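You operate a simulated robot arm through the tools that you are given. There is no shell and no other tool. Be economical: measure what you need, move in short steps, check, and stop when the job is done.

The job below is to be done with a simulated two-armed robot. You get a single attempt, and the scene is never put back.

Task
Close down the cover machine: rack out, list cleared, power off.
Fine: the rack stands on the bench, its drawer ends shut; one press of Clear, before power off. Set down upright: purple rack.
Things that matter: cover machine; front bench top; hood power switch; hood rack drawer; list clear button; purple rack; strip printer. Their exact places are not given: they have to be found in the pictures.

The check looks at the end state, three seconds after you hand in, the way a careful person would. Anything else that was tipped, shoved, dropped, spilled or broken makes it a failure. A push-on lid holds only when it is set on centred and level and pressed home; a screw cap is set on level and turned clockwise until tight.

Robot
Two 6-joint arms with two-finger grippers on one trunk, on a base that drives. Base frame: it is fixed to the floor where the robot stands at the start and does not move with it; the origin is under the middle of the robot, x ahead of it, y to its left, z up. Lengths are in cm, angles in degrees, forces in N, time in s.
The left shoulder is at the start at [6, 14.3, 91.1], the right one opposite. With the tool pointing down near the work surface each hand reaches from about 10 to 68 cm from the robot's upright axis, wherever it stands, measured 20 degrees to its own side. Places, roughly: cover machine [90, -20, 120]; front bench top [80, -50, 90]; hood power switch [60, -20, 100]; hood rack drawer [70, -10, 100]; list clear button [60, -80, 100]; strip printer [70, -80, 100]. Payload 2.45 kg a hand.
Tool frame (each hand has its own): the origin (TCP) lies between the finger pads and is the grasp point; the fingertips stand 2.6 cm ahead of it; z points along the fingers, y is the line along which they close. Largest opening 9.6 cm; the body of the gripper starts 6.9 cm behind the TCP.
Orientation is that of the tool frame in the base frame, as a unit quaternion [w, x, y, z]. With the fingers straight down and closing along the base's y, the tool's x points along the base's -x, its y along +y and its z along -z.

Tools
- The arms move only by the tool arm_command. It takes "left_targets", "right_targets" or both (then of equal length, played together; a hand with none holds still); each is a list of rows, each a list of 6 numbers: the shift along the tool's x, y, z in m, then the turn, a rotation vector about the tool's x, y, z in degrees. In form: [[x, y, z, ax, ay, az], ...]. A call has 1 to 20 rows; each row is the pose to reach, as a shift and turn from the pose commanded when the call began, along the tool's axes at that moment. "left_jaw" and "right_jaw" are, for a hand that has rows, the closure, from 0 (fully open) to 1 (shut), set as the call begins (left out, the last holds). A row lasts 0.2 s, in which the tool goes at most 5 cm and 8.6 degrees; a call with a longer step from one row to the next is refused whole, and so is a gripper value outside its range. A pose out of reach is approached as far as the arm can. The call stops where the force on the tool passes 40 N (or 10 N more than at its start, if that is more) or the arm is blocked; 0.2 s more then pass. Each finger halts on what it meets, pressing with about 37 N; the grip force reading is that of the motor and also rises with nothing between the fingers. The clock runs only during rows and for 0.2 s after the last one: add rows that repeat a pose to give the fingers time. The reply holds the time, the measured pose of the TCP, the force on the tool along the base axes, the opening and the grip force, in the units named above and with some noise, with the torque about the TCP (base axes, N m) and any sound that the robot's microphone picked up, and new pictures: "pictures" is both (left out), scene, wrist or none (wrist: the cameras of the hands that moved).
- Cameras (640 x 400 px; columns grow to the right, rows downward): "scene" is now at [13.88, -1.52, 151.61]; the picture's right is [-0.19, -0.98, 0.00], its down [-0.73, 0.14, -0.67] and it looks along [0.66, -0.12, -0.74] (base axes); focal length 214 px, centre (320, 200). "left" rides on the left gripper at [8.2, -0.3, -9.8] in its tool frame; the picture's right is [0.04, 1.00, 0.00], its down [-0.73, 0.03, -0.68] and it looks along [-0.68, 0.03, 0.73] (tool axes); focal length 256 px, centre (320, 200). "right" rides on the right gripper at [8.2, 0.3, -9.8] in its tool frame; the picture's right is [-0.04, 1.00, 0.00], its down [-0.73, -0.03, -0.68] and it looks along [-0.68, -0.03, 0.73] (tool axes); focal length 256 px, centre (320, 200).
- raise_lower(by): slides the trunk up (or, below 0, down) by that many cm; the arms and the scene camera ride with it, the base frame stays. It gives what a move gives, with no picture.
- drive_base(legs): drives the robot by 1 to 6 legs, each [ahead, turn to the left] in cm and degrees, along the robot's own axes; the way and the turn of a leg run together, so that a leg with both is an arc; at most 150 cm and 180 degrees a leg. The arms and the cameras ride along, it lands a little off, and it stops where it bumps. It gives what a move gives, and a new picture of the scene camera.
- head_to(pan, tilt): turns the head with the scene camera to pan (to the left, within 86 degrees either way) and tilt (down, from -29 to 69), counted from straight ahead of the robot. It gives what a move gives, and a new picture of the scene camera.
- measure_at(camera, pixels): for up to 12 pixels [column, row] of the newest picture of that camera ("zoom" is the newest enlarged one), the place [x, y, z] in the base frame of the surface seen there, good to about 0.2 cm. The clock stands still meanwhile.
- close_up(camera, box): a new picture of the part [left, top, right, bottom] of that camera's present view, enlarged. The clock stands still meanwhile.
- job_done(): hands the job in; it is judged then, once.

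Work in short steps. Measure before you move; look again where a grasp or a placing could have gone wrong, and mend it. You have 80 turns and 260 pictures in all, those below and enlarged ones among them. Open the grippers and draw the arms clear of the work before you hand the job in, unless the task says otherwise; then end with one line.

The tools are called after "Request:" as a command line: name --argument value ..., lists and objects as JSON in quotes. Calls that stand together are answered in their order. arm_command: Moves the arms, as the interface text tells. Its arguments: {"type":"object","properties":{"left_targets":{"type":"array","items":{"type":"array","items":{"type":"number"}}},"left_jaw":{"type":"number"},"right_targets":{"type":"array","items":{"type":"array","items":{"type":"number"}}},"right_jaw":{"type":"number"},"pictures":{"type":"string","enum":["both","scene","wrist","none"]}},"required":[]} The other tools are called the same way: raise_lower (by) slides the trunk up or down; drive_base (legs) drives the base; head_to (pan, tilt) turns the head that bears the scene camera; measure_at (camera, pixels) gives the place of the surface under pixels of a picture; close_up (camera, box) takes an enlarged picture of a part of a camera's view; job_done () hands the job in.

At the start:

```text
time: 0.0
left_eef_pos: [30.03, -6.06, 130.11]
left_tcp_rot: [-0.001, 0.0, 1.0, -0.001]
left_ft_force: [-0.4, 0.2, -0.5]
left_wrist_torque: [0.01, -0.01, -0.02]
left_opening: 9.61
left_grip_force: 0.0
right_eef_pos: [28.58, -40.62, 127.81]
right_tcp_rot: [0.0, -0.001, 1.0, 0.001]
right_ft_force: [1.0, 0.2, 0.2]
right_wrist_torque: [0.02, 0.0, 0.04]
right_opening: 9.6
right_grip_force: 0.1
trunk travel left (down, up): [-53.6, 5.4]
robot x, y, heading: [0.1, 0.02, -0.1]
head pan, tilt: [-10.7, 48.0]
```

scene: 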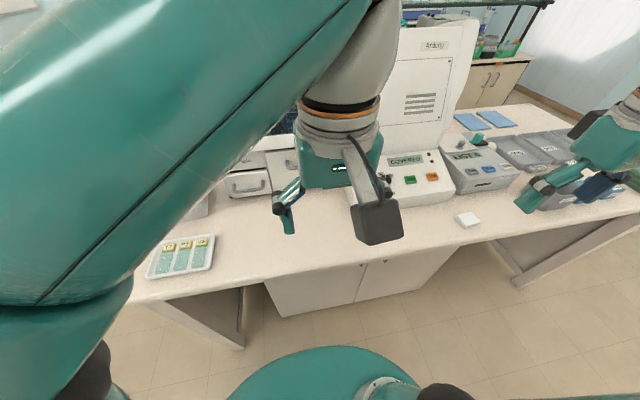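
right: 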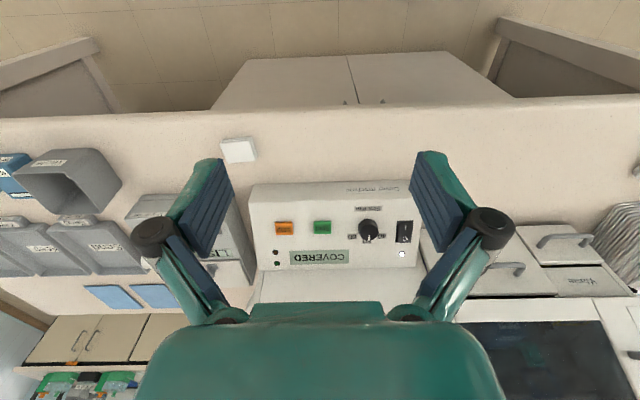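
left: 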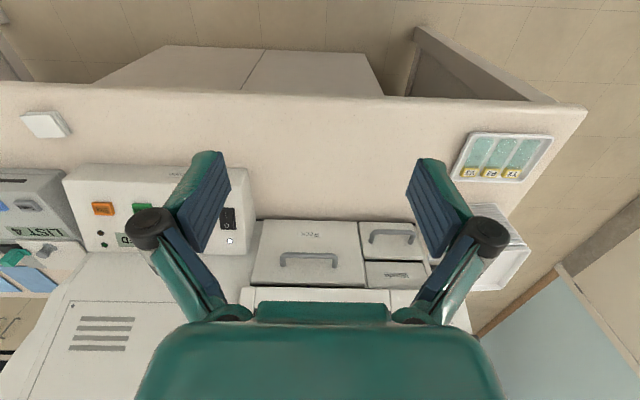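

The wrist pictures show the cover machine panel (right: switch ~(403,232), knob, green/orange buttons) and drawers marked "Rack"/"Waste" (left ~(310,250)). I take close-ups to read labels.

Request:
close_up --camera "right" --box '[240, 170, 430, 290]'

Request:
close_up --camera "left" --box '[230, 200, 440, 330]'

Request:
close_up --camera "scene" --box '[380, 90, 640, 250]'

Request:
measure_at --camera "right" --pixels '[[403, 225], [403, 240], [322, 226], [284, 228], [320, 256], [370, 230], [240, 150], [330, 150], [330, 188]]'

Request:
measure_at --camera "left" --pixels '[[310, 256], [285, 260], [335, 260], [310, 235], [265, 250], [355, 250], [258, 285], [365, 288], [391, 233], [505, 155], [310, 150], [322, 298]]'

```text
3.33 times, centred on (335, 230) of right
```

zoom: 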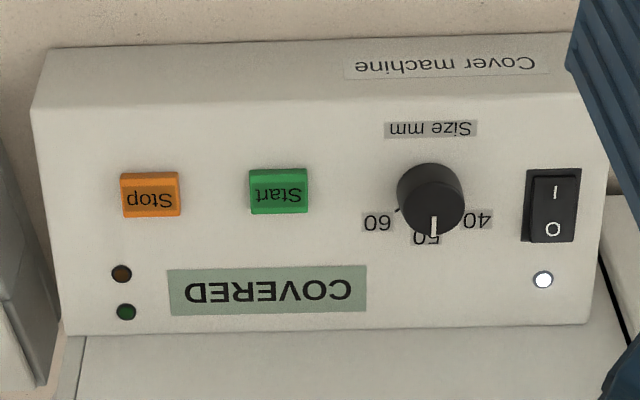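

```text
3.05 times, centred on (335, 265) of left
```

zoom: 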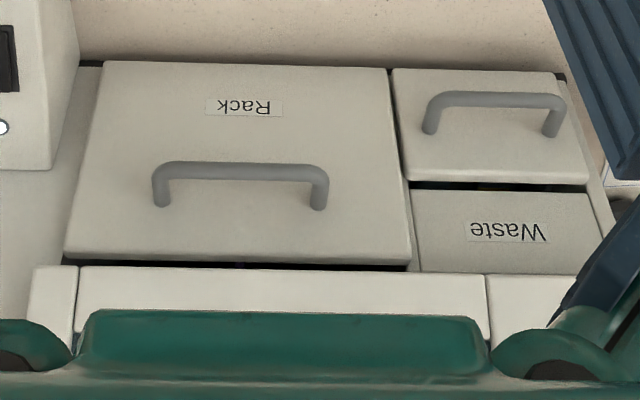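

```text
2.46 times, centred on (510, 170) of scene
```

zoom: 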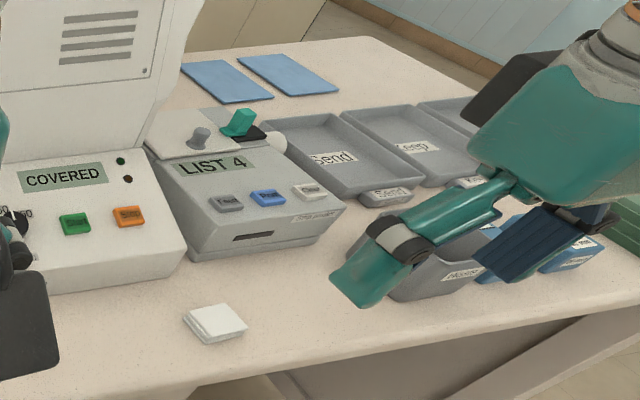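

```text
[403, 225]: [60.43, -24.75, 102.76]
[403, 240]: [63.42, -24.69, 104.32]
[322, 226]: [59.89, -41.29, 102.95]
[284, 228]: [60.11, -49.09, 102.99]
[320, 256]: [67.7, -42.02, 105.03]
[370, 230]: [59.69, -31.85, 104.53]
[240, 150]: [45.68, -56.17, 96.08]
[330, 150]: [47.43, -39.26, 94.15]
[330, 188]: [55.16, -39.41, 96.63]
```

```text
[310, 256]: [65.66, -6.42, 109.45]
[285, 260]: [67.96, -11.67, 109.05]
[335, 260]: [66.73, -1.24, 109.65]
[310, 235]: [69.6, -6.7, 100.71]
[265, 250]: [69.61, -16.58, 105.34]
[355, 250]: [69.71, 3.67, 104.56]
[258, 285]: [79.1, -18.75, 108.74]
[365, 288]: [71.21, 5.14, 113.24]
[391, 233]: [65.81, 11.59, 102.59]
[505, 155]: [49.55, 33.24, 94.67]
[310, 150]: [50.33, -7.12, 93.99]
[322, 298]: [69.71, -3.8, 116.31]
```

The switch is I toward the robot and O away, the drawer handle bar is near [65.7,-6.4,109.4], and the printer reads LIST 4. I move the right hand aside to see the printer buttons, and look closer.

Request:
close_up --camera "scene" --box '[430, 135, 530, 197]'

Request:
measure_at --camera "scene" --pixels '[[472, 172], [488, 170], [505, 167], [462, 156], [465, 192], [515, 178], [468, 219], [460, 150]]'

Request:
close_up --camera "scene" --box '[140, 130, 320, 290]'

```text
6.40 times, centred on (480, 166) of scene
```

zoom: 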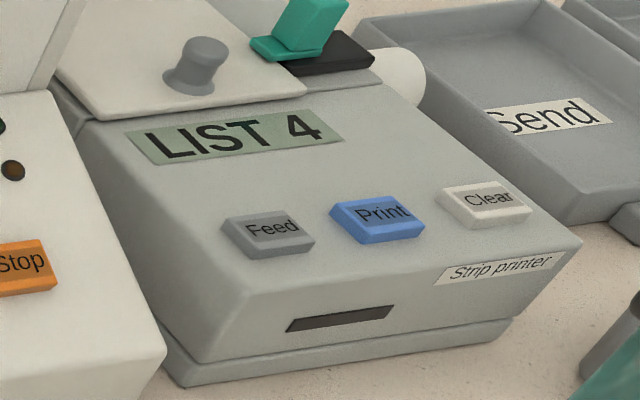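

```text
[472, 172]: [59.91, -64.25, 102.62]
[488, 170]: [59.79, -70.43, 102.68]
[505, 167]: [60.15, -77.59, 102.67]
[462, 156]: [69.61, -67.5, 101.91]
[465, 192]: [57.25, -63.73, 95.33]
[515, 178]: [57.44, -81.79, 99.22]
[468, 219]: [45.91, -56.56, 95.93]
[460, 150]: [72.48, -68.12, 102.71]
```

```text
2.50 times, centred on (230, 210) of scene
```

zoom: 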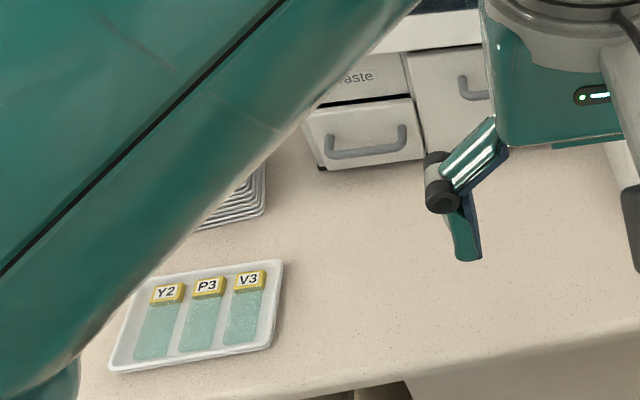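

Clear is the white button near [60.2,-77.6,102.7]. First the drawer: I turn the left hand so its fingers close in the x–z plane, tilted 40° forward, and bring it short of the bar.

Request:
arm_command --left_targets '[[-0.0245, 0, 0.0108, -2.6, -2.6, 7.17], [-0.049, 0, 0.0215, -5.2, -5.2, 14.3], [-0.0735, 0, 0.032, -7.8, -7.8, 21.5], [-0.098, 0, 0.043, -10.4, -10.4, 28.7], [-0.1225, 0, 0.054, -13.0, -13.0, 35.8], [-0.147, -0.001, 0.0645, -15.6, -15.6, 43], [-0.1715, -0.002, 0.075, -18.2, -18.2, 50.2], [-0.196, -0.003, 0.086, -20.9, -20.9, 57.3], [-0.2205, -0.003, 0.097, -23.5, -23.5, 64.5], [-0.245, -0.0034, 0.1075, -26.1, -26.1, 71.7], [-0.2695, -0.0034, 0.118, -28.7, -28.7, 78.8], [-0.294, -0.0034, 0.129, -31.3, -31.3, 86.0], [-0.294, -0.0034, 0.129, -31.3, -31.3, 86.0]]' --left_jaw 0.71

```text
time: 2.8
left_eef_pos: [59.49, -6.24, 117.15]
left_tcp_rot: [0.242, 0.665, 0.664, 0.242]
left_ft_force: [0.6, -0.1, -0.3]
left_wrist_torque: [0.02, -0.04, 0.0]
left_opening: 2.76
left_grip_force: 0.1
right_eef_pos: [28.41, -40.75, 127.74]
right_tcp_rot: [0.0, 0.0, 1.0, 0.0]
right_ft_force: [-0.2, -1.0, 0.1]
right_wrist_torque: [0.02, -0.04, 0.01]
right_opening: 9.62
right_grip_force: 0.1
trunk travel left (down, up): [-53.6, 5.4]
robot x, y, heading: [0.33, -0.02, 0.4]
head pan, tilt: [-10.7, 48.0]
```

scene: 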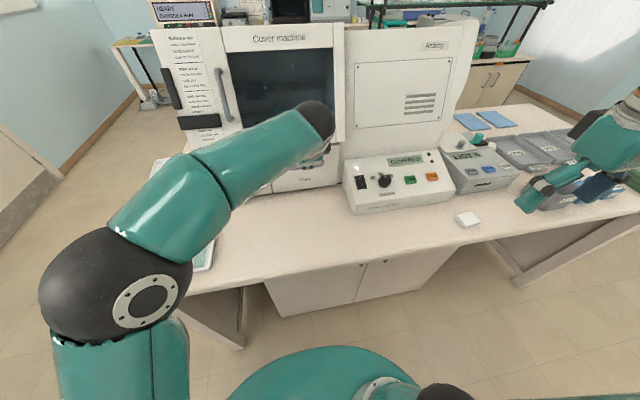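
left: 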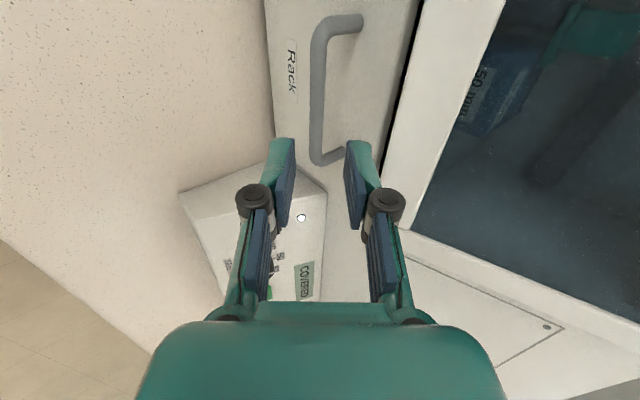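

There are instruction sheets on the machine's left panel in the scene picture (185,80); I read them.

Request:
close_up --camera "scene" --box '[160, 25, 250, 155]'

Request:
close_up --camera "scene" --box '[140, 0, 340, 130]'

Request:
measure_at --camera "left" --pixels '[[318, 50], [318, 80], [317, 110], [317, 140], [340, 20], [360, 60], [345, 110], [390, 120]]'

```text
3.08 times, centred on (205, 90) of scene
```

zoom: 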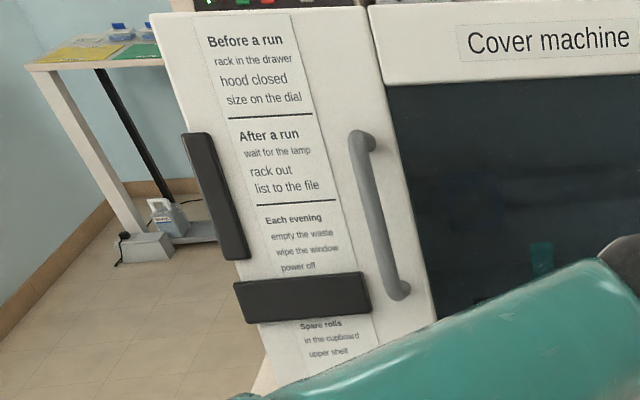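

```text
3.08 times, centred on (240, 65) of scene
```

zoom: 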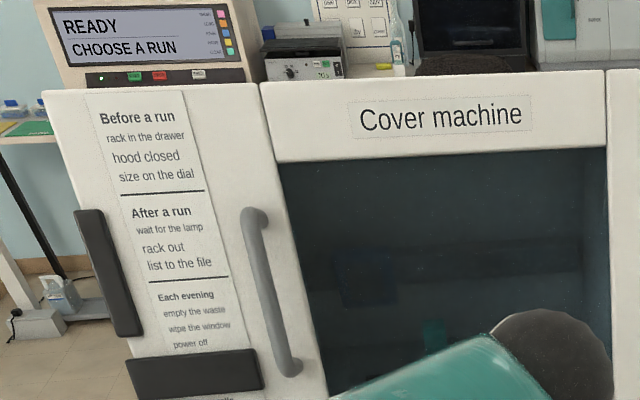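

```text
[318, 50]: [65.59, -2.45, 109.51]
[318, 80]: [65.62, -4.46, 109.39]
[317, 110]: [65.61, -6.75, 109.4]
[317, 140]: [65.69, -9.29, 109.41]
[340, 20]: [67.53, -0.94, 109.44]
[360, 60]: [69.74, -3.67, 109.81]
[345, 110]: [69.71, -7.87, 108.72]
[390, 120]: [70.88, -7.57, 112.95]
```

The bar centre is about [66.0,-6,109.1]; the hand is nearly in line. I advance 9.6 cm along the fingers.

Request:
arm_command --left_targets '[[0, -0.0025, 0.025, 0, 0, 0], [0, -0.0025, 0.05, 0, 0, 0], [0, -0.0025, 0.07, 0, 0, 0], [0, -0.0025, 0.085, 0, 0, 0], [0, -0.0025, 0.096, 0, 0, 0]]' --pictures "wrist"

```text
time: 4.0
left_eef_pos: [65.39, -6.37, 109.62]
left_tcp_rot: [0.243, 0.664, 0.664, 0.242]
left_ft_force: [-0.3, 0.4, 0.5]
left_wrist_torque: [0.0, -0.01, 0.01]
left_opening: 2.77
left_grip_force: 0.0
right_eef_pos: [28.53, -40.62, 127.61]
right_tcp_rot: [0.001, -0.002, 1.0, 0.001]
right_ft_force: [0.4, 0.5, 0.5]
right_wrist_torque: [-0.02, 0.04, 0.01]
right_opening: 9.59
right_grip_force: 0.1
trunk travel left (down, up): [-53.6, 5.4]
robot x, y, heading: [-0.09, -0.48, 0.0]
head pan, tilt: [-10.7, 48.0]
```

left: 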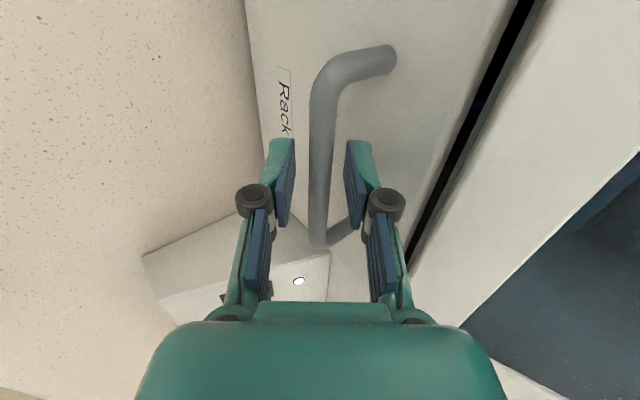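

The bar lies between the fingers. I close and pull toward the robot a few cm.

Request:
arm_command --left_targets '[[0, 0, 0, 0, 0, 0], [0, 0, 0, 0, 0, 0], [0, 0, 0, 0, 0, 0], [0, -0.0077, -0.0064, 0, 0, 0], [0, -0.0153, -0.0129, 0, 0, 0], [0, -0.023, -0.0193, 0, 0, 0], [0, -0.0306, -0.0257, 0, 0, 0], [0, -0.0383, -0.0321, 0, 0, 0]]' --left_jaw 1

```text
time: 5.8
left_eef_pos: [60.36, -6.43, 109.62]
left_tcp_rot: [0.242, 0.665, 0.665, 0.241]
left_ft_force: [-1.0, -1.8, 6.1]
left_wrist_torque: [-0.62, -0.04, 0.2]
left_opening: 1.1
left_grip_force: 38.3
right_eef_pos: [28.38, -40.63, 127.81]
right_tcp_rot: [0.0, -0.001, 1.0, 0.0]
right_ft_force: [0.0, 0.5, -0.8]
right_wrist_torque: [0.03, 0.0, -0.01]
right_opening: 9.6
right_grip_force: 0.0
trunk travel left (down, up): [-53.6, 5.4]
robot x, y, heading: [-0.21, 0.39, -0.0]
head pan, tilt: [-10.7, 48.0]
```

scene: 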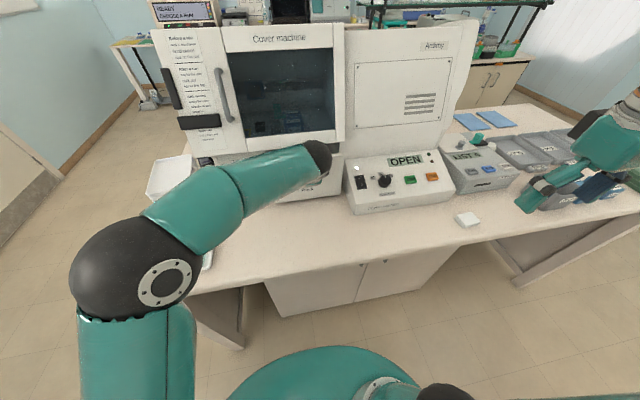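
left: 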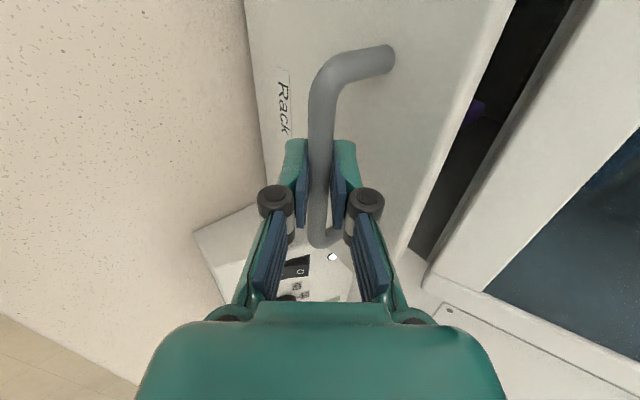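

The drawer slides (display OPEN), and purple shows behind it. I pull further.

Request:
arm_command --left_targets '[[0, -0.0115, -0.0096, 0, 0, 0], [0, -0.023, -0.0193, 0, 0, 0], [0, -0.0345, -0.0289, 0, 0, 0], [0, -0.046, -0.0386, 0, 0, 0], [0, -0.0575, -0.0482, 0, 0, 0], [0, -0.069, -0.0579, 0, 0, 0], [0, -0.0805, -0.0675, 0, 0, 0], [0, -0.092, -0.0772, 0, 0, 0], [0, -0.1035, -0.0868, 0, 0, 0], [0, -0.115, -0.0965, 0, 0, 0]]'

```text
time: 8.0
left_eef_pos: [45.51, -6.53, 109.66]
left_tcp_rot: [0.243, 0.664, 0.665, 0.241]
left_ft_force: [6.9, -4.4, 7.3]
left_wrist_torque: [-0.17, -0.1, 0.43]
left_opening: 1.09
left_grip_force: 38.5
right_eef_pos: [28.55, -40.72, 127.77]
right_tcp_rot: [0.0, -0.001, 1.0, -0.001]
right_ft_force: [0.0, 0.9, 0.4]
right_wrist_torque: [0.02, 0.01, 0.03]
right_opening: 9.63
right_grip_force: 0.1
trunk travel left (down, up): [-53.6, 5.4]
robot x, y, heading: [-0.24, -0.06, 0.0]
head pan, tilt: [-10.7, 48.0]
```

scene: 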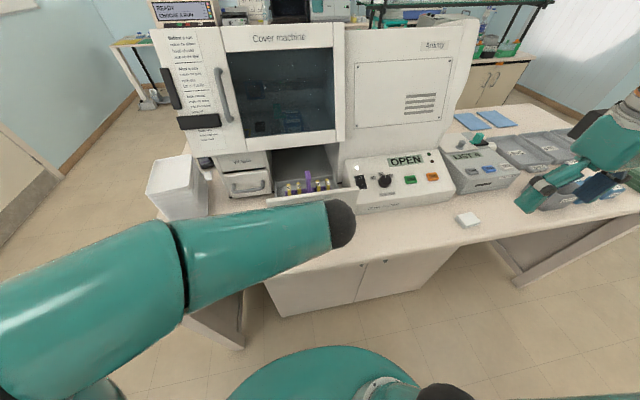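
left: 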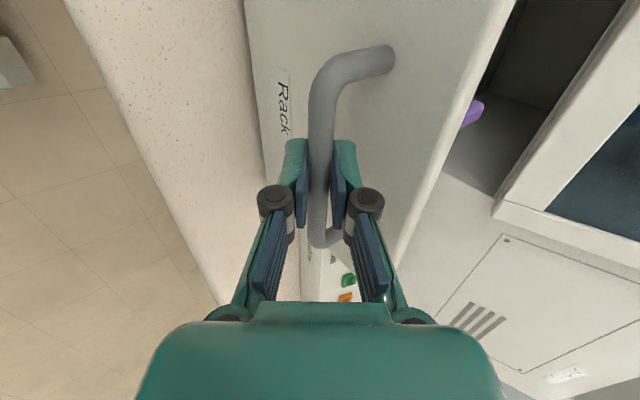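

The drawer is about 20 cm out and the rack with slides shows at scene (310,185). I zoom and measure.

Request:
close_up --camera "scene" --box '[250, 140, 370, 215]'

Request:
measure_at --camera "scene" --pixels '[[308, 176], [308, 184], [318, 180], [290, 185], [328, 183], [300, 160], [310, 196], [275, 203], [355, 190]]'

```text
5.33 times, centred on (310, 178) of scene
```

zoom: 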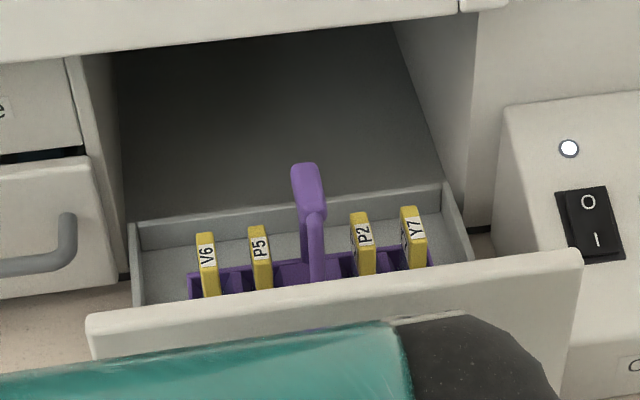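

```text
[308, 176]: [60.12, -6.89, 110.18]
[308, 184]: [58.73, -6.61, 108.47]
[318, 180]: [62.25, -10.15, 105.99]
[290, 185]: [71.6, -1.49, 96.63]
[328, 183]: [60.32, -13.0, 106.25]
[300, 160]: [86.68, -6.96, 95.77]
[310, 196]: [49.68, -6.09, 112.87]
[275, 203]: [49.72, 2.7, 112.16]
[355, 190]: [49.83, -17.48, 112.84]
```

The rack has a purple carrying handle at about [60,-6.9,110], slides along y. I release the drawer handle and back the left hand off along its fingers.

Request:
arm_command --left_targets '[[0, 0, 0, 0, 0, 0], [0, 0, 0, 0, 0, 0], [0, 0, -0.02, 0, 0, 0], [0, 0, -0.05, 0, 0, 0], [0, 0, -0.08, 0, 0, 0], [0, 0.0, -0.11, 0, 0, 0], [0, 0.0, -0.14, 0, 0, 0]]' --left_jaw 0.7 --pictures "none"

```text
time: 9.6
left_eef_pos: [36.31, -6.2, 120.35]
left_tcp_rot: [0.242, 0.664, 0.665, 0.241]
left_ft_force: [-0.1, -0.1, 0.1]
left_wrist_torque: [0.02, -0.02, 0.0]
left_opening: 2.88
left_grip_force: 0.1
right_eef_pos: [28.47, -40.61, 127.8]
right_tcp_rot: [0.001, -0.001, 1.0, 0.0]
right_ft_force: [0.2, 0.2, -0.1]
right_wrist_torque: [-0.01, -0.02, 0.04]
right_opening: 9.62
right_grip_force: 0.0
trunk travel left (down, up): [-53.6, 5.4]
robot x, y, heading: [0.17, -0.23, -0.2]
head pan, tilt: [-10.7, 48.0]
```

I shift the left hand left ~24 cm to clear, and bring the right hand to look over the drawer.

Request:
arm_command --left_targets '[[0.04, 0, 0, 0, 0, 0], [0.08, 0, 0, 0, 0, 0], [0.12, 0, 0, 0, 0, 0], [0.16, 0, 0, 0, 0, 0], [0.2, 0, 0, 0, 0, 0], [0.24, 0, 0, 0, 0, 0], [0.24, 0, 0, 0, 0, 0], [0.24, 0, 0, 0, 0, 0], [0.24, 0, 0, 0, 0, 0], [0.24, 0, 0, 0, 0, 0], [0.24, 0, 0, 0, 0, 0]]' --right_targets '[[0, 0, 0, 0, 0, 0], [0, 0, 0, 0, 0, 0], [0, 0, 0, 0, 0, 0], [-0.02, 0.04, 0, 0, 0, 0], [-0.04, 0.08, 0, 0, 0, 0], [-0.06, 0.12, 0, 0, 0, 0], [-0.08, 0.16, 0, 0, 0, 0], [-0.1, 0.2, 0, 0, 0, 0], [-0.12, 0.24, 0, 0, 0, 0], [-0.14, 0.28, 0, 0, 0, 0], [-0.165, 0.32, 0, 0, 0, 0]]'

```text
time: 12.0
left_eef_pos: [36.52, 17.79, 120.22]
left_tcp_rot: [0.243, 0.665, 0.665, 0.24]
left_ft_force: [0.4, 0.5, 0.4]
left_wrist_torque: [-0.05, -0.02, 0.0]
left_opening: 2.88
left_grip_force: 0.1
right_eef_pos: [45.08, -8.51, 127.73]
right_tcp_rot: [-0.001, -0.001, 1.0, -0.001]
right_ft_force: [1.0, -0.5, 0.1]
right_wrist_torque: [-0.01, 0.03, -0.01]
right_opening: 9.58
right_grip_force: 0.0
trunk travel left (down, up): [-53.6, 5.4]
robot x, y, heading: [0.08, 0.11, -0.1]
head pan, tilt: [-10.7, 48.0]
```

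scene: 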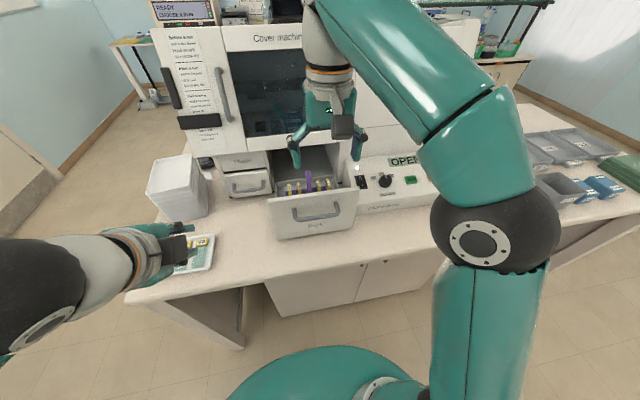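
right: 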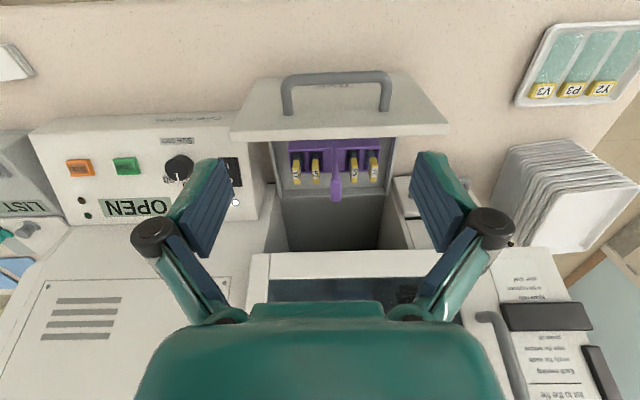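
left: 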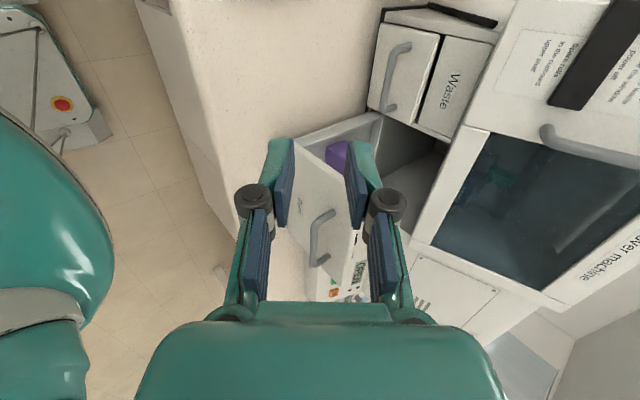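

Request:
close_up --camera "right" --box '[255, 120, 425, 226]'

Request:
measure_at --camera "right" --pixels '[[337, 178], [336, 195], [337, 168], [295, 148], [380, 148], [296, 178], [375, 178], [335, 210], [290, 190], [390, 185], [313, 158], [336, 150]]'

Request:
measure_at --camera "scene" --pixels '[[260, 245], [280, 268], [320, 262], [360, 257], [420, 230]]'

```text
3.76 times, centred on (340, 173) of right
```

zoom: 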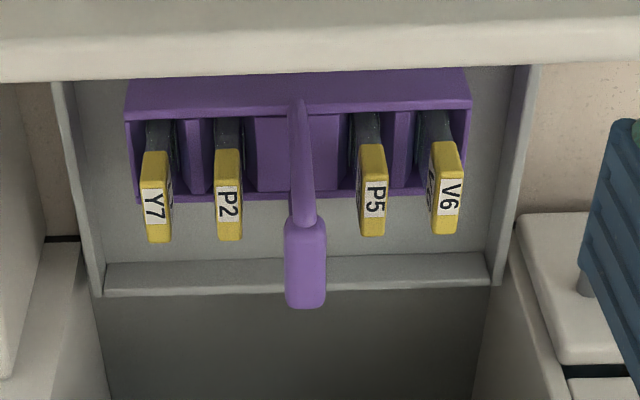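

```text
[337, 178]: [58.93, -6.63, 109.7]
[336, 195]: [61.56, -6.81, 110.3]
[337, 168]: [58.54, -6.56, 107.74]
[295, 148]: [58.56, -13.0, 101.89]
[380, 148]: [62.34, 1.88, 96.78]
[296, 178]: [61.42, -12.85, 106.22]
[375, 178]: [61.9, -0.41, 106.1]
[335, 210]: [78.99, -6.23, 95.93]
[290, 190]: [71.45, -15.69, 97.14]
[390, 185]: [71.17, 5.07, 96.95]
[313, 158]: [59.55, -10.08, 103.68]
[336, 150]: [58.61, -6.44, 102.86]
```

```text
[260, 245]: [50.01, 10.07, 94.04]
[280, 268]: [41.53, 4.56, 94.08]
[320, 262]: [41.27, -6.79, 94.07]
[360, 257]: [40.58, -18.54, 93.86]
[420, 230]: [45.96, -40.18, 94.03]
```

Handle knob spans x≈58.5–62 at y≈-6.7, top z≈110.3; slide tops at 106. I move the right hand above it with jaws at 3.5 cm and descend partway.

Request:
arm_command --right_targets '[[-0.04, 0.006, 0, 0, 0, 0], [-0.08, 0.012, 0, 0, 0, 0], [-0.12, 0.018, 0, 0, 0, 0], [-0.151, 0.018, 0, 0, 0, 0], [-0.151, 0.018, 0.04, 0, 0, 0], [-0.151, 0.018, 0.08, 0, 0, 0], [-0.151, 0.018, 0.12, 0, 0, 0], [-0.151, 0.018, 0.13, 0, 0, 0]]' --right_jaw 0.635

```text
time: 13.8
left_eef_pos: [36.32, 17.59, 120.24]
left_tcp_rot: [0.243, 0.664, 0.665, 0.241]
left_ft_force: [-0.5, -0.8, 0.0]
left_wrist_torque: [-0.02, 0.01, -0.01]
left_opening: 2.87
left_grip_force: 0.1
right_eef_pos: [58.46, -7.01, 114.98]
right_tcp_rot: [0.001, 0.0, 1.0, 0.001]
right_ft_force: [0.0, 0.5, -0.9]
right_wrist_torque: [-0.01, 0.0, 0.03]
right_opening: 3.52
right_grip_force: 0.0
right hand out of reach, approached as far as the arm can: row 1, 2, 3, 4, 5, 6, 7, 8
trunk travel left (down, up): [-53.6, 5.4]
robot x, y, heading: [-0.16, 0.26, 0.1]
head pan, tilt: [-10.7, 48.0]
```

scene: 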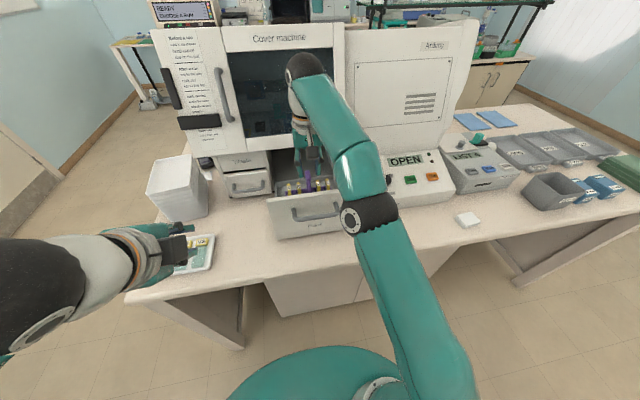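
right: 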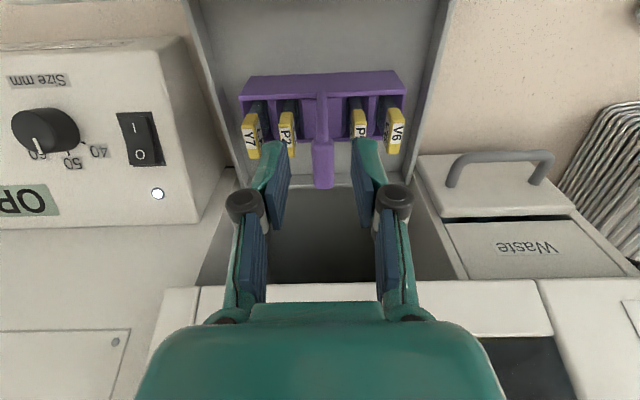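

The arm ran out of reach by ~1.7 cm. I raise and pull the right hand back, then drive ahead a little.

Request:
arm_command --right_targets '[[0, 0, -0.04, 0, 0, 0], [0, 0, -0.08, 0, 0, 0], [0, 0, -0.13, 0, 0, 0], [0.04, 0, -0.13, 0, 0, 0], [0.08, 0, -0.13, 0, 0, 0], [0.12, 0, -0.13, 0, 0, 0]]' --pictures "none"

Request:
drive_base --legs '[[8, 0]]'

```text
time: 15.2
left_eef_pos: [36.23, 17.63, 120.25]
left_tcp_rot: [0.242, 0.665, 0.665, 0.241]
left_ft_force: [-0.1, -1.1, 0.0]
left_wrist_torque: [0.0, -0.03, 0.02]
left_opening: 2.89
left_grip_force: 0.1
right_eef_pos: [46.09, -7.13, 127.42]
right_tcp_rot: [0.002, -0.001, 1.0, 0.001]
right_ft_force: [-1.5, 0.5, 0.4]
right_wrist_torque: [0.0, -0.06, -0.01]
right_opening: 3.53
right_grip_force: 0.1
right hand out of reach, approached as far as the arm can: row 1, 2, 3, 4, 5, 6
trunk travel left (down, up): [-53.6, 5.4]
robot x, y, heading: [0.02, -0.15, -0.1]
head pan, tilt: [-10.7, 48.0]
```

```text
time: 16.3
left_eef_pos: [44.69, 17.56, 120.22]
left_tcp_rot: [0.241, 0.665, 0.665, 0.24]
left_ft_force: [0.3, 0.6, 0.8]
left_wrist_torque: [0.0, 0.05, -0.02]
left_opening: 2.89
left_grip_force: 0.0
right_eef_pos: [54.49, -7.09, 127.31]
right_tcp_rot: [0.0, -0.001, 1.0, 0.001]
right_ft_force: [0.1, 0.2, -0.5]
right_wrist_torque: [-0.07, 0.06, -0.01]
right_opening: 3.5
right_grip_force: 0.0
trunk travel left (down, up): [-53.6, 5.4]
robot x, y, heading: [7.96, -0.01, 0.1]
head pan, tilt: [-10.7, 48.0]
```

scene: 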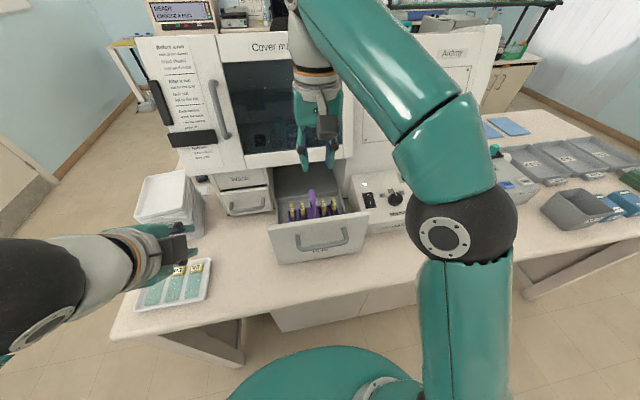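

Drive worked. I move the right hand above the knob again and check alignment before the final descent.

Request:
arm_command --right_targets '[[-0.03, 0.004, 0, 0, 0, 0], [-0.057, 0.004, 0, 0, 0, 0], [-0.057, 0.004, 0.04, 0, 0, 0], [-0.057, 0.004, 0.08, 0, 0, 0], [-0.057, 0.004, 0.12, 0, 0, 0], [-0.057, 0.004, 0.133, 0, 0, 0]]' --pictures "wrist"

Request:
measure_at --camera "right" --pixels '[[322, 150], [322, 165], [322, 180], [322, 190]]'

```text
time: 17.7
left_eef_pos: [44.52, 17.57, 120.45]
left_tcp_rot: [0.242, 0.664, 0.665, 0.241]
left_ft_force: [0.2, 1.0, 0.3]
left_wrist_torque: [0.03, -0.07, 0.02]
left_opening: 2.88
left_grip_force: 0.1
right_eef_pos: [60.06, -6.77, 114.18]
right_tcp_rot: [0.001, -0.001, 1.0, 0.001]
right_ft_force: [-0.4, 0.1, 1.1]
right_wrist_torque: [-0.01, -0.02, 0.0]
right_opening: 3.52
right_grip_force: 0.0
right hand out of reach, approached as far as the arm can: row 1, 2
trunk travel left (down, up): [-53.6, 5.4]
robot x, y, heading: [8.28, -0.18, 0.1]
head pan, tilt: [-10.7, 48.0]
```

right: 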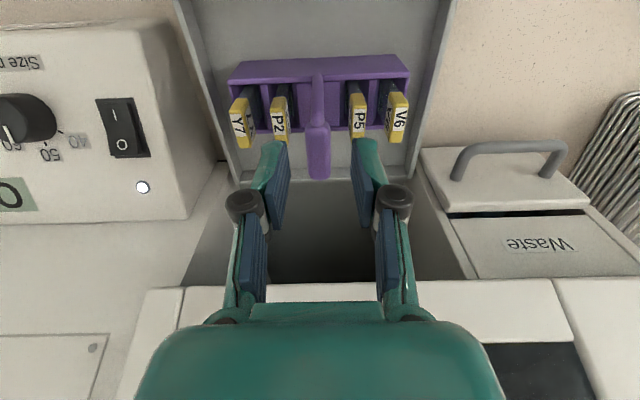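

```text
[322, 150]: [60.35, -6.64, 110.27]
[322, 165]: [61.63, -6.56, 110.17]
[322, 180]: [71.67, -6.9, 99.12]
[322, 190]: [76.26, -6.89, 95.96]
```

Aligned (knob at x 60.4, y -6.6), but lifting to z≈128 there would exceed reach. I raise the trunk, retreat, and drive a bit closer first.

Request:
raise_lower --by 5.3

Request:
arm_command --right_targets '[[0, 0, -0.04, 0, 0, 0], [0.03, 0, -0.06, 0, 0, 0], [0.06, 0, -0.06, 0, 0, 0], [0.1, 0, -0.06, 0, 0, 0]]' --pictures "none"

Request:
drive_base --legs '[[7, 0]]'

```text
time: 18.6
left_eef_pos: [44.6, 17.62, 125.64]
left_tcp_rot: [0.242, 0.664, 0.665, 0.24]
left_ft_force: [-0.5, 0.3, -0.2]
left_wrist_torque: [0.02, -0.02, 0.0]
left_opening: 2.89
left_grip_force: 0.1
right_eef_pos: [60.14, -6.78, 119.44]
right_tcp_rot: [0.001, -0.002, 1.0, 0.002]
right_ft_force: [0.3, -0.4, 0.0]
right_wrist_torque: [-0.04, -0.02, -0.02]
right_opening: 3.52
right_grip_force: 0.1
trunk travel left (down, up): [-58.9, 0.1]
robot x, y, heading: [8.26, -0.23, 0.0]
head pan, tilt: [-10.7, 48.0]
```

```text
time: 19.6
left_eef_pos: [44.29, 17.58, 125.83]
left_tcp_rot: [0.242, 0.664, 0.665, 0.241]
left_ft_force: [-0.3, -0.4, 0.2]
left_wrist_torque: [0.03, -0.02, 0.0]
left_opening: 2.88
left_grip_force: 0.1
right_eef_pos: [49.86, -6.68, 125.38]
right_tcp_rot: [0.004, 0.0, 1.0, 0.001]
right_ft_force: [-0.1, -0.6, 0.0]
right_wrist_torque: [-0.01, -0.06, -0.01]
right_opening: 3.5
right_grip_force: 0.0
trunk travel left (down, up): [-58.9, 0.1]
robot x, y, heading: [8.33, -0.12, 0.1]
head pan, tilt: [-10.7, 48.0]
```

```text
time: 20.6
left_eef_pos: [51.83, 17.64, 125.53]
left_tcp_rot: [0.241, 0.664, 0.665, 0.24]
left_ft_force: [0.4, -0.1, 0.0]
left_wrist_torque: [0.01, 0.01, 0.02]
left_opening: 2.89
left_grip_force: 0.1
right_eef_pos: [57.47, -6.55, 125.31]
right_tcp_rot: [-0.001, -0.001, 1.0, 0.001]
right_ft_force: [0.8, -0.2, -0.4]
right_wrist_torque: [0.0, 0.05, 0.0]
right_opening: 3.51
right_grip_force: 0.1
trunk travel left (down, up): [-58.9, 0.1]
robot x, y, heading: [14.87, -0.17, -0.0]
head pan, tilt: [-10.7, 48.0]
```

scene: 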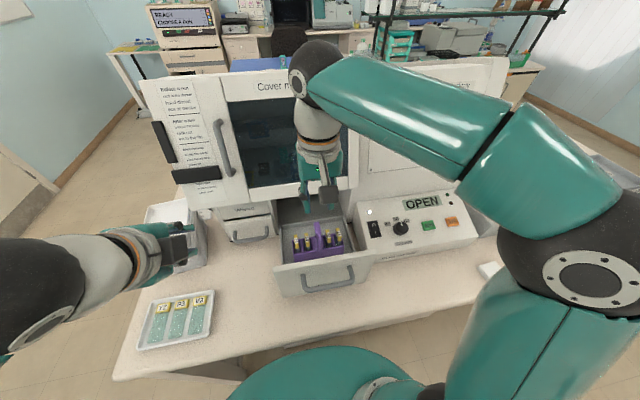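

I test the lift height first (z≈130), then descend to z≈112 above the knob.

Request:
arm_command --right_targets '[[-0.028, -0.001, -0.02, 0, 0, 0], [-0.028, -0.001, -0.05, 0, 0, 0], [-0.028, -0.001, -0.02, 0, 0, 0], [-0.028, -0.001, 0.02, 0, 0, 0], [-0.028, -0.001, 0.06, 0, 0, 0], [-0.028, -0.001, 0.1, 0, 0, 0], [-0.028, -0.001, 0.125, 0, 0, 0]]' --pictures "wrist"

Request:
measure_at --camera "right" --pixels '[[318, 150], [318, 160], [318, 175], [318, 190]]'

```text
time: 22.2
left_eef_pos: [51.69, 17.66, 125.76]
left_tcp_rot: [0.242, 0.665, 0.664, 0.242]
left_ft_force: [0.3, 0.4, 0.4]
left_wrist_torque: [0.0, -0.03, 0.0]
left_opening: 2.88
left_grip_force: 0.1
right_eef_pos: [59.97, -6.67, 112.77]
right_tcp_rot: [0.001, -0.001, 1.0, 0.001]
right_ft_force: [-0.4, 0.2, 0.2]
right_wrist_torque: [0.03, 0.01, -0.01]
right_opening: 3.5
right_grip_force: 0.1
trunk travel left (down, up): [-58.9, 0.1]
robot x, y, heading: [15.24, -0.08, 0.1]
head pan, tilt: [-10.7, 48.0]
```

right: 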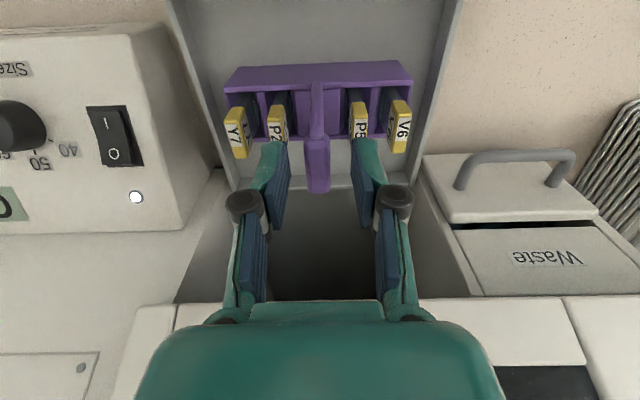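

```text
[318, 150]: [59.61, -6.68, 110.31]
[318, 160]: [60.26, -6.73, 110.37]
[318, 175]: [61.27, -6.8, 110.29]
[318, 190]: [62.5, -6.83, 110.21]
```

Reachable. I descend to z≈109.2, shift 0.5 cm forward, and close on the knob.

Request:
arm_command --right_targets '[[-0.005, 0, 0.015, 0, 0, 0], [-0.005, 0, 0.027, 0, 0, 0], [-0.005, 0, 0.036, 0, 0, 0]]' --pictures "none"

Request:
arm_command --right_targets '[[0, 0, 0, 0, 0, 0], [0, 0, 0, 0, 0, 0], [0, 0, 0, 0, 0, 0], [0, 0, 0, 0, 0, 0]]' --right_jaw 1

```text
time: 23.0
left_eef_pos: [51.6, 17.71, 125.66]
left_tcp_rot: [0.241, 0.665, 0.665, 0.24]
left_ft_force: [0.1, 0.1, 0.2]
left_wrist_torque: [-0.02, -0.01, 0.01]
left_opening: 2.92
left_grip_force: 0.0
right_eef_pos: [60.46, -6.6, 109.2]
right_tcp_rot: [0.001, -0.001, 1.0, 0.0]
right_ft_force: [-0.3, 0.1, -0.5]
right_wrist_torque: [-0.01, -0.02, 0.0]
right_opening: 3.5
right_grip_force: 0.0
trunk travel left (down, up): [-58.9, 0.1]
robot x, y, heading: [15.02, -0.12, -0.1]
head pan, tilt: [-10.7, 48.0]
```

```text
time: 24.0
left_eef_pos: [51.5, 17.57, 125.56]
left_tcp_rot: [0.242, 0.664, 0.665, 0.241]
left_ft_force: [-0.3, -0.6, -0.3]
left_wrist_torque: [0.01, -0.03, 0.0]
left_opening: 2.87
left_grip_force: 0.0
right_eef_pos: [60.6, -6.55, 109.31]
right_tcp_rot: [0.001, -0.002, 1.0, 0.0]
right_ft_force: [-0.1, 0.4, -2.0]
right_wrist_torque: [0.01, 0.05, -0.04]
right_opening: 1.4
right_grip_force: 37.2
trunk travel left (down, up): [-58.9, 0.1]
robot x, y, heading: [15.13, 0.27, -0.2]
head pan, tilt: [-10.7, 48.0]
```

scene: 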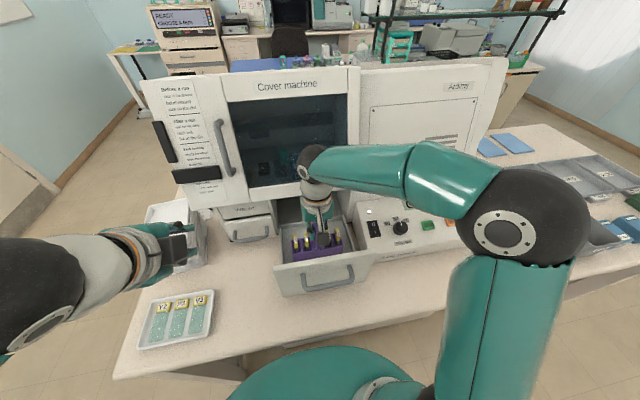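
right: 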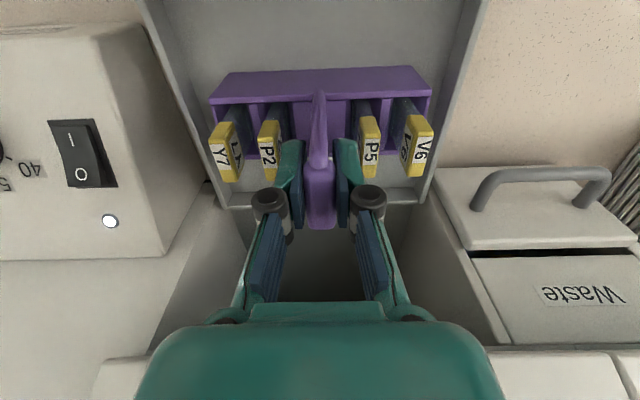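

Gripped at 1.4 cm opening. I lift slowly straight up.

Request:
arm_command --right_targets '[[0, 0, -0.005, 0, 0, 0], [0, 0, -0.015, 0, 0, 0], [0, 0, -0.03, 0, 0, 0], [0, 0, -0.05, 0, 0, 0], [0, 0, -0.07, 0, 0, 0], [0, 0, -0.09, 0, 0, 0], [0, 0, -0.11, 0, 0, 0], [0, 0, -0.13, 0, 0, 0], [0, 0, -0.15, 0, 0, 0], [0, 0, -0.17, 0, 0, 0], [0, 0, -0.19, 0, 0, 0], [0, 0, -0.205, 0, 0, 0]]'

Request:
close_up --camera "scene" --box '[240, 140, 400, 310]'

```text
time: 26.6
left_eef_pos: [51.54, 17.71, 125.69]
left_tcp_rot: [0.241, 0.665, 0.665, 0.24]
left_ft_force: [-0.4, 0.4, 0.1]
left_wrist_torque: [0.01, -0.01, -0.04]
left_opening: 2.88
left_grip_force: 0.0
right_eef_pos: [60.54, -6.66, 129.83]
right_tcp_rot: [0.001, -0.001, 1.0, 0.0]
right_ft_force: [-0.3, 0.2, -2.9]
right_wrist_torque: [0.02, 0.0, -0.02]
right_opening: 1.41
right_grip_force: 37.1
trunk travel left (down, up): [-58.9, 0.1]
robot x, y, heading: [15.29, 0.01, 0.0]
head pan, tilt: [-10.7, 48.0]
```

scene: 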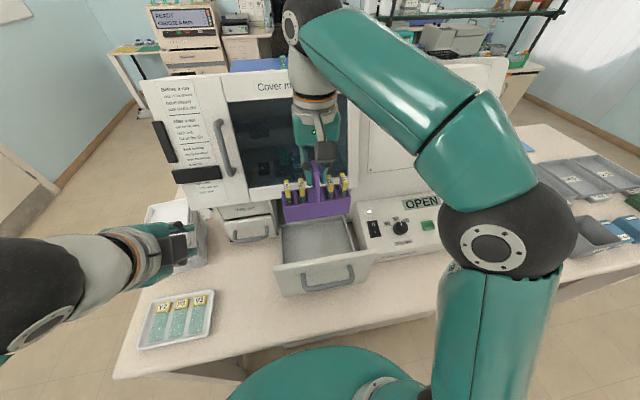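
right: 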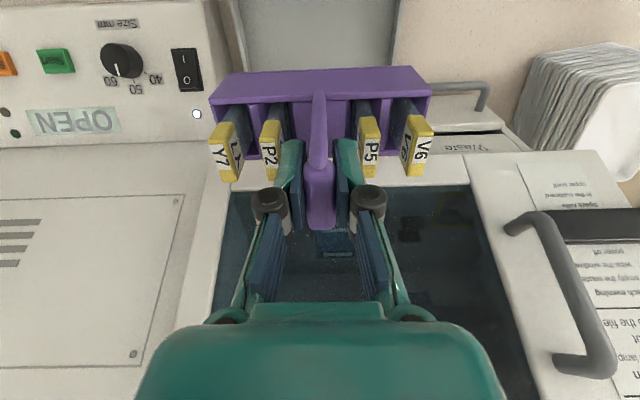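

```text
2.35 times, centred on (320, 225) of scene
```

zoom: 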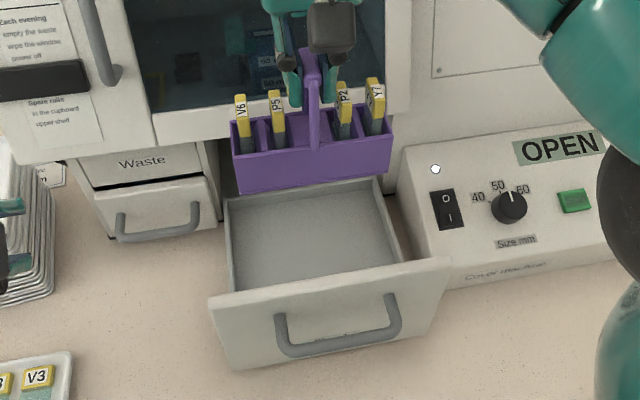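

The rack is out, level. I measure its lower edge to know the bottom height and footprint.

Request:
measure_at --camera "zoom" --pixels '[[242, 189], [385, 173], [234, 125], [388, 133], [315, 165], [315, 180], [330, 300], [330, 240], [435, 265]]'

Request:
measure_at --camera "scene" --pixels '[[380, 262], [400, 290], [420, 280], [440, 260], [460, 300]]'

```text
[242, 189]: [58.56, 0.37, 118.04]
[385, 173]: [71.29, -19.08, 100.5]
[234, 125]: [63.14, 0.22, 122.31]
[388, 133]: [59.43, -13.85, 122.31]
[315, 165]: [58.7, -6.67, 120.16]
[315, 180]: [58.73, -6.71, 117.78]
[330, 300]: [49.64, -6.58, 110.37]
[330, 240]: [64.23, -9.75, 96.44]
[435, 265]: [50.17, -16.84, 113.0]
```

```text
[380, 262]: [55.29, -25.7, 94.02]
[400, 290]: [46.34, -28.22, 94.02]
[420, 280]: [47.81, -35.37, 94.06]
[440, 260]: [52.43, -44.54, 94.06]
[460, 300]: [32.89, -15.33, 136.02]
```

Rack bottom is ~12.6 cm below the TCP; bench z=94.0. I carry it to x≈48.5, y≈-36 in front of the panel and lower to about 3 cm above the bench.

Request:
arm_command --right_targets '[[0.005, -0.01, 0, 0, 0, 0], [0.015, -0.035, 0, 0, 0, 0], [0.025, -0.065, 0, 0, 0, 0], [0.037, -0.095, 0, 0, 0, 0], [0.05, -0.125, 0, 0, 0, 0], [0.062, -0.155, 0, 0, 0, 0], [0.075, -0.185, 0, 0, 0, 0], [0.088, -0.215, 0, 0, 0, 0], [0.1, -0.245, 0, 0, 0, 0], [0.11, -0.27, 0, 0, 0, 0], [0.12, -0.286, 0, 0, 0, 0], [0.12, -0.294, 0, 0, 0, 0], [0.12, -0.294, 0.02, 0, 0, 0], [0.12, -0.294, 0.05, 0, 0, 0], [0.12, -0.294, 0.08, 0, 0, 0], [0.12, -0.294, 0.11, 0, 0, 0], [0.12, -0.294, 0.14, 0, 0, 0], [0.12, -0.294, 0.17, 0, 0, 0], [0.12, -0.294, 0.19, 0, 0, 0], [0.12, -0.294, 0.2, 0, 0, 0]]'

```text
time: 30.8
left_eef_pos: [51.64, 17.63, 125.52]
left_tcp_rot: [0.242, 0.664, 0.665, 0.241]
left_ft_force: [0.1, 0.0, -0.2]
left_wrist_torque: [-0.01, -0.01, 0.02]
left_opening: 2.88
left_grip_force: 0.1
right_eef_pos: [48.66, -35.91, 109.65]
right_tcp_rot: [0.001, -0.001, 1.0, 0.001]
right_ft_force: [-0.1, -0.3, -4.5]
right_wrist_torque: [-0.02, 0.04, -0.01]
right_opening: 1.41
right_grip_force: 37.1
trunk travel left (down, up): [-58.9, 0.1]
robot x, y, heading: [15.06, 0.03, -0.1]
head pan, tilt: [-10.7, 48.0]
```

scene: 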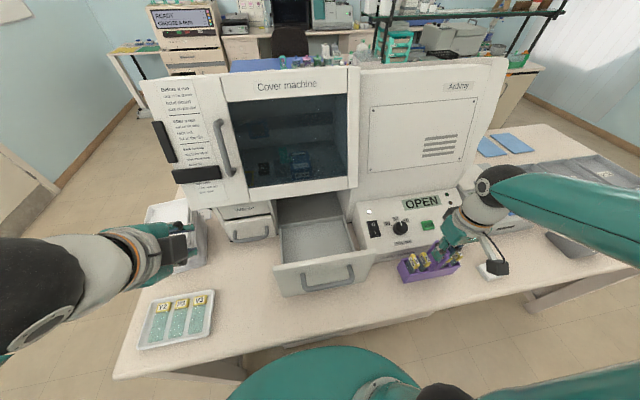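
right: 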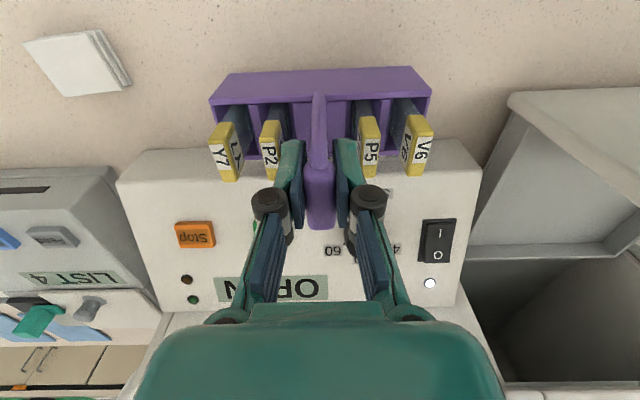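

Clear of the panel and the white stack. I lower the last 3 cm slowly, watching force.

Request:
arm_command --right_targets '[[0, 0, 0.01, 0, 0, 0], [0, 0, 0.018, 0, 0, 0], [0, 0, 0.023, 0, 0, 0], [0, 0, 0.027, 0, 0, 0], [0, 0, 0.0285, 0, 0, 0]]' --pictures "none"

Request:
close_up --camera "scene" --box '[370, 200, 520, 300]'

```text
time: 32.0
left_eef_pos: [51.48, 17.52, 125.62]
left_tcp_rot: [0.243, 0.665, 0.664, 0.24]
left_ft_force: [0.0, 0.1, -0.6]
left_wrist_torque: [0.02, -0.02, 0.02]
left_opening: 2.87
left_grip_force: 0.0
right_eef_pos: [48.65, -36.01, 106.89]
right_tcp_rot: [0.002, -0.001, 1.0, 0.0]
right_ft_force: [-0.1, -0.3, -4.3]
right_wrist_torque: [0.02, 0.02, 0.04]
right_opening: 1.42
right_grip_force: 37.4
trunk travel left (down, up): [-58.9, 0.1]
robot x, y, heading: [15.46, -0.0, -0.0]
head pan, tilt: [-10.7, 48.0]
```

```text
4.00 times, centred on (445, 250) of scene
```

zoom: 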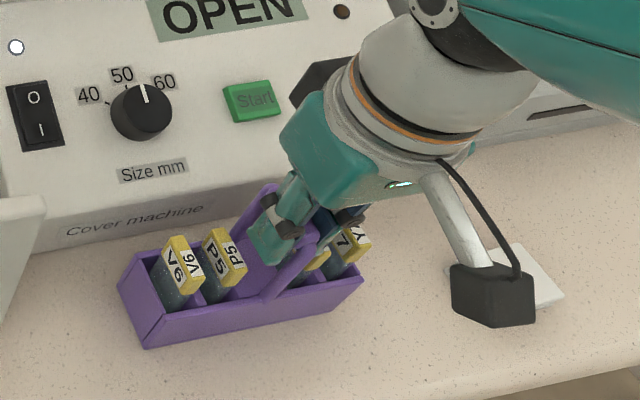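

Still carrying the weight (-4.3 N). I lower by millimetres until contact.

Request:
arm_command --right_targets '[[0, 0, 0.0015, 0, 0, 0], [0, 0, 0.003, 0, 0, 0], [0, 0, 0.0045, 0, 0, 0]]' --pictures "none"

```text
time: 32.8
left_eef_pos: [51.48, 17.81, 125.84]
left_tcp_rot: [0.242, 0.664, 0.665, 0.241]
left_ft_force: [0.5, 0.5, 0.3]
left_wrist_torque: [-0.01, 0.01, -0.01]
left_opening: 2.88
left_grip_force: 0.1
right_eef_pos: [48.52, -35.88, 106.65]
right_tcp_rot: [0.004, -0.001, 1.0, -0.001]
right_ft_force: [0.1, -0.2, 29.8]
right_wrist_torque: [0.02, 0.64, 0.03]
right_opening: 1.43
right_grip_force: 37.0
trunk travel left (down, up): [-58.9, 0.1]
robot x, y, heading: [15.45, -0.0, -0.1]
head pan, tilt: [-10.7, 48.0]
```

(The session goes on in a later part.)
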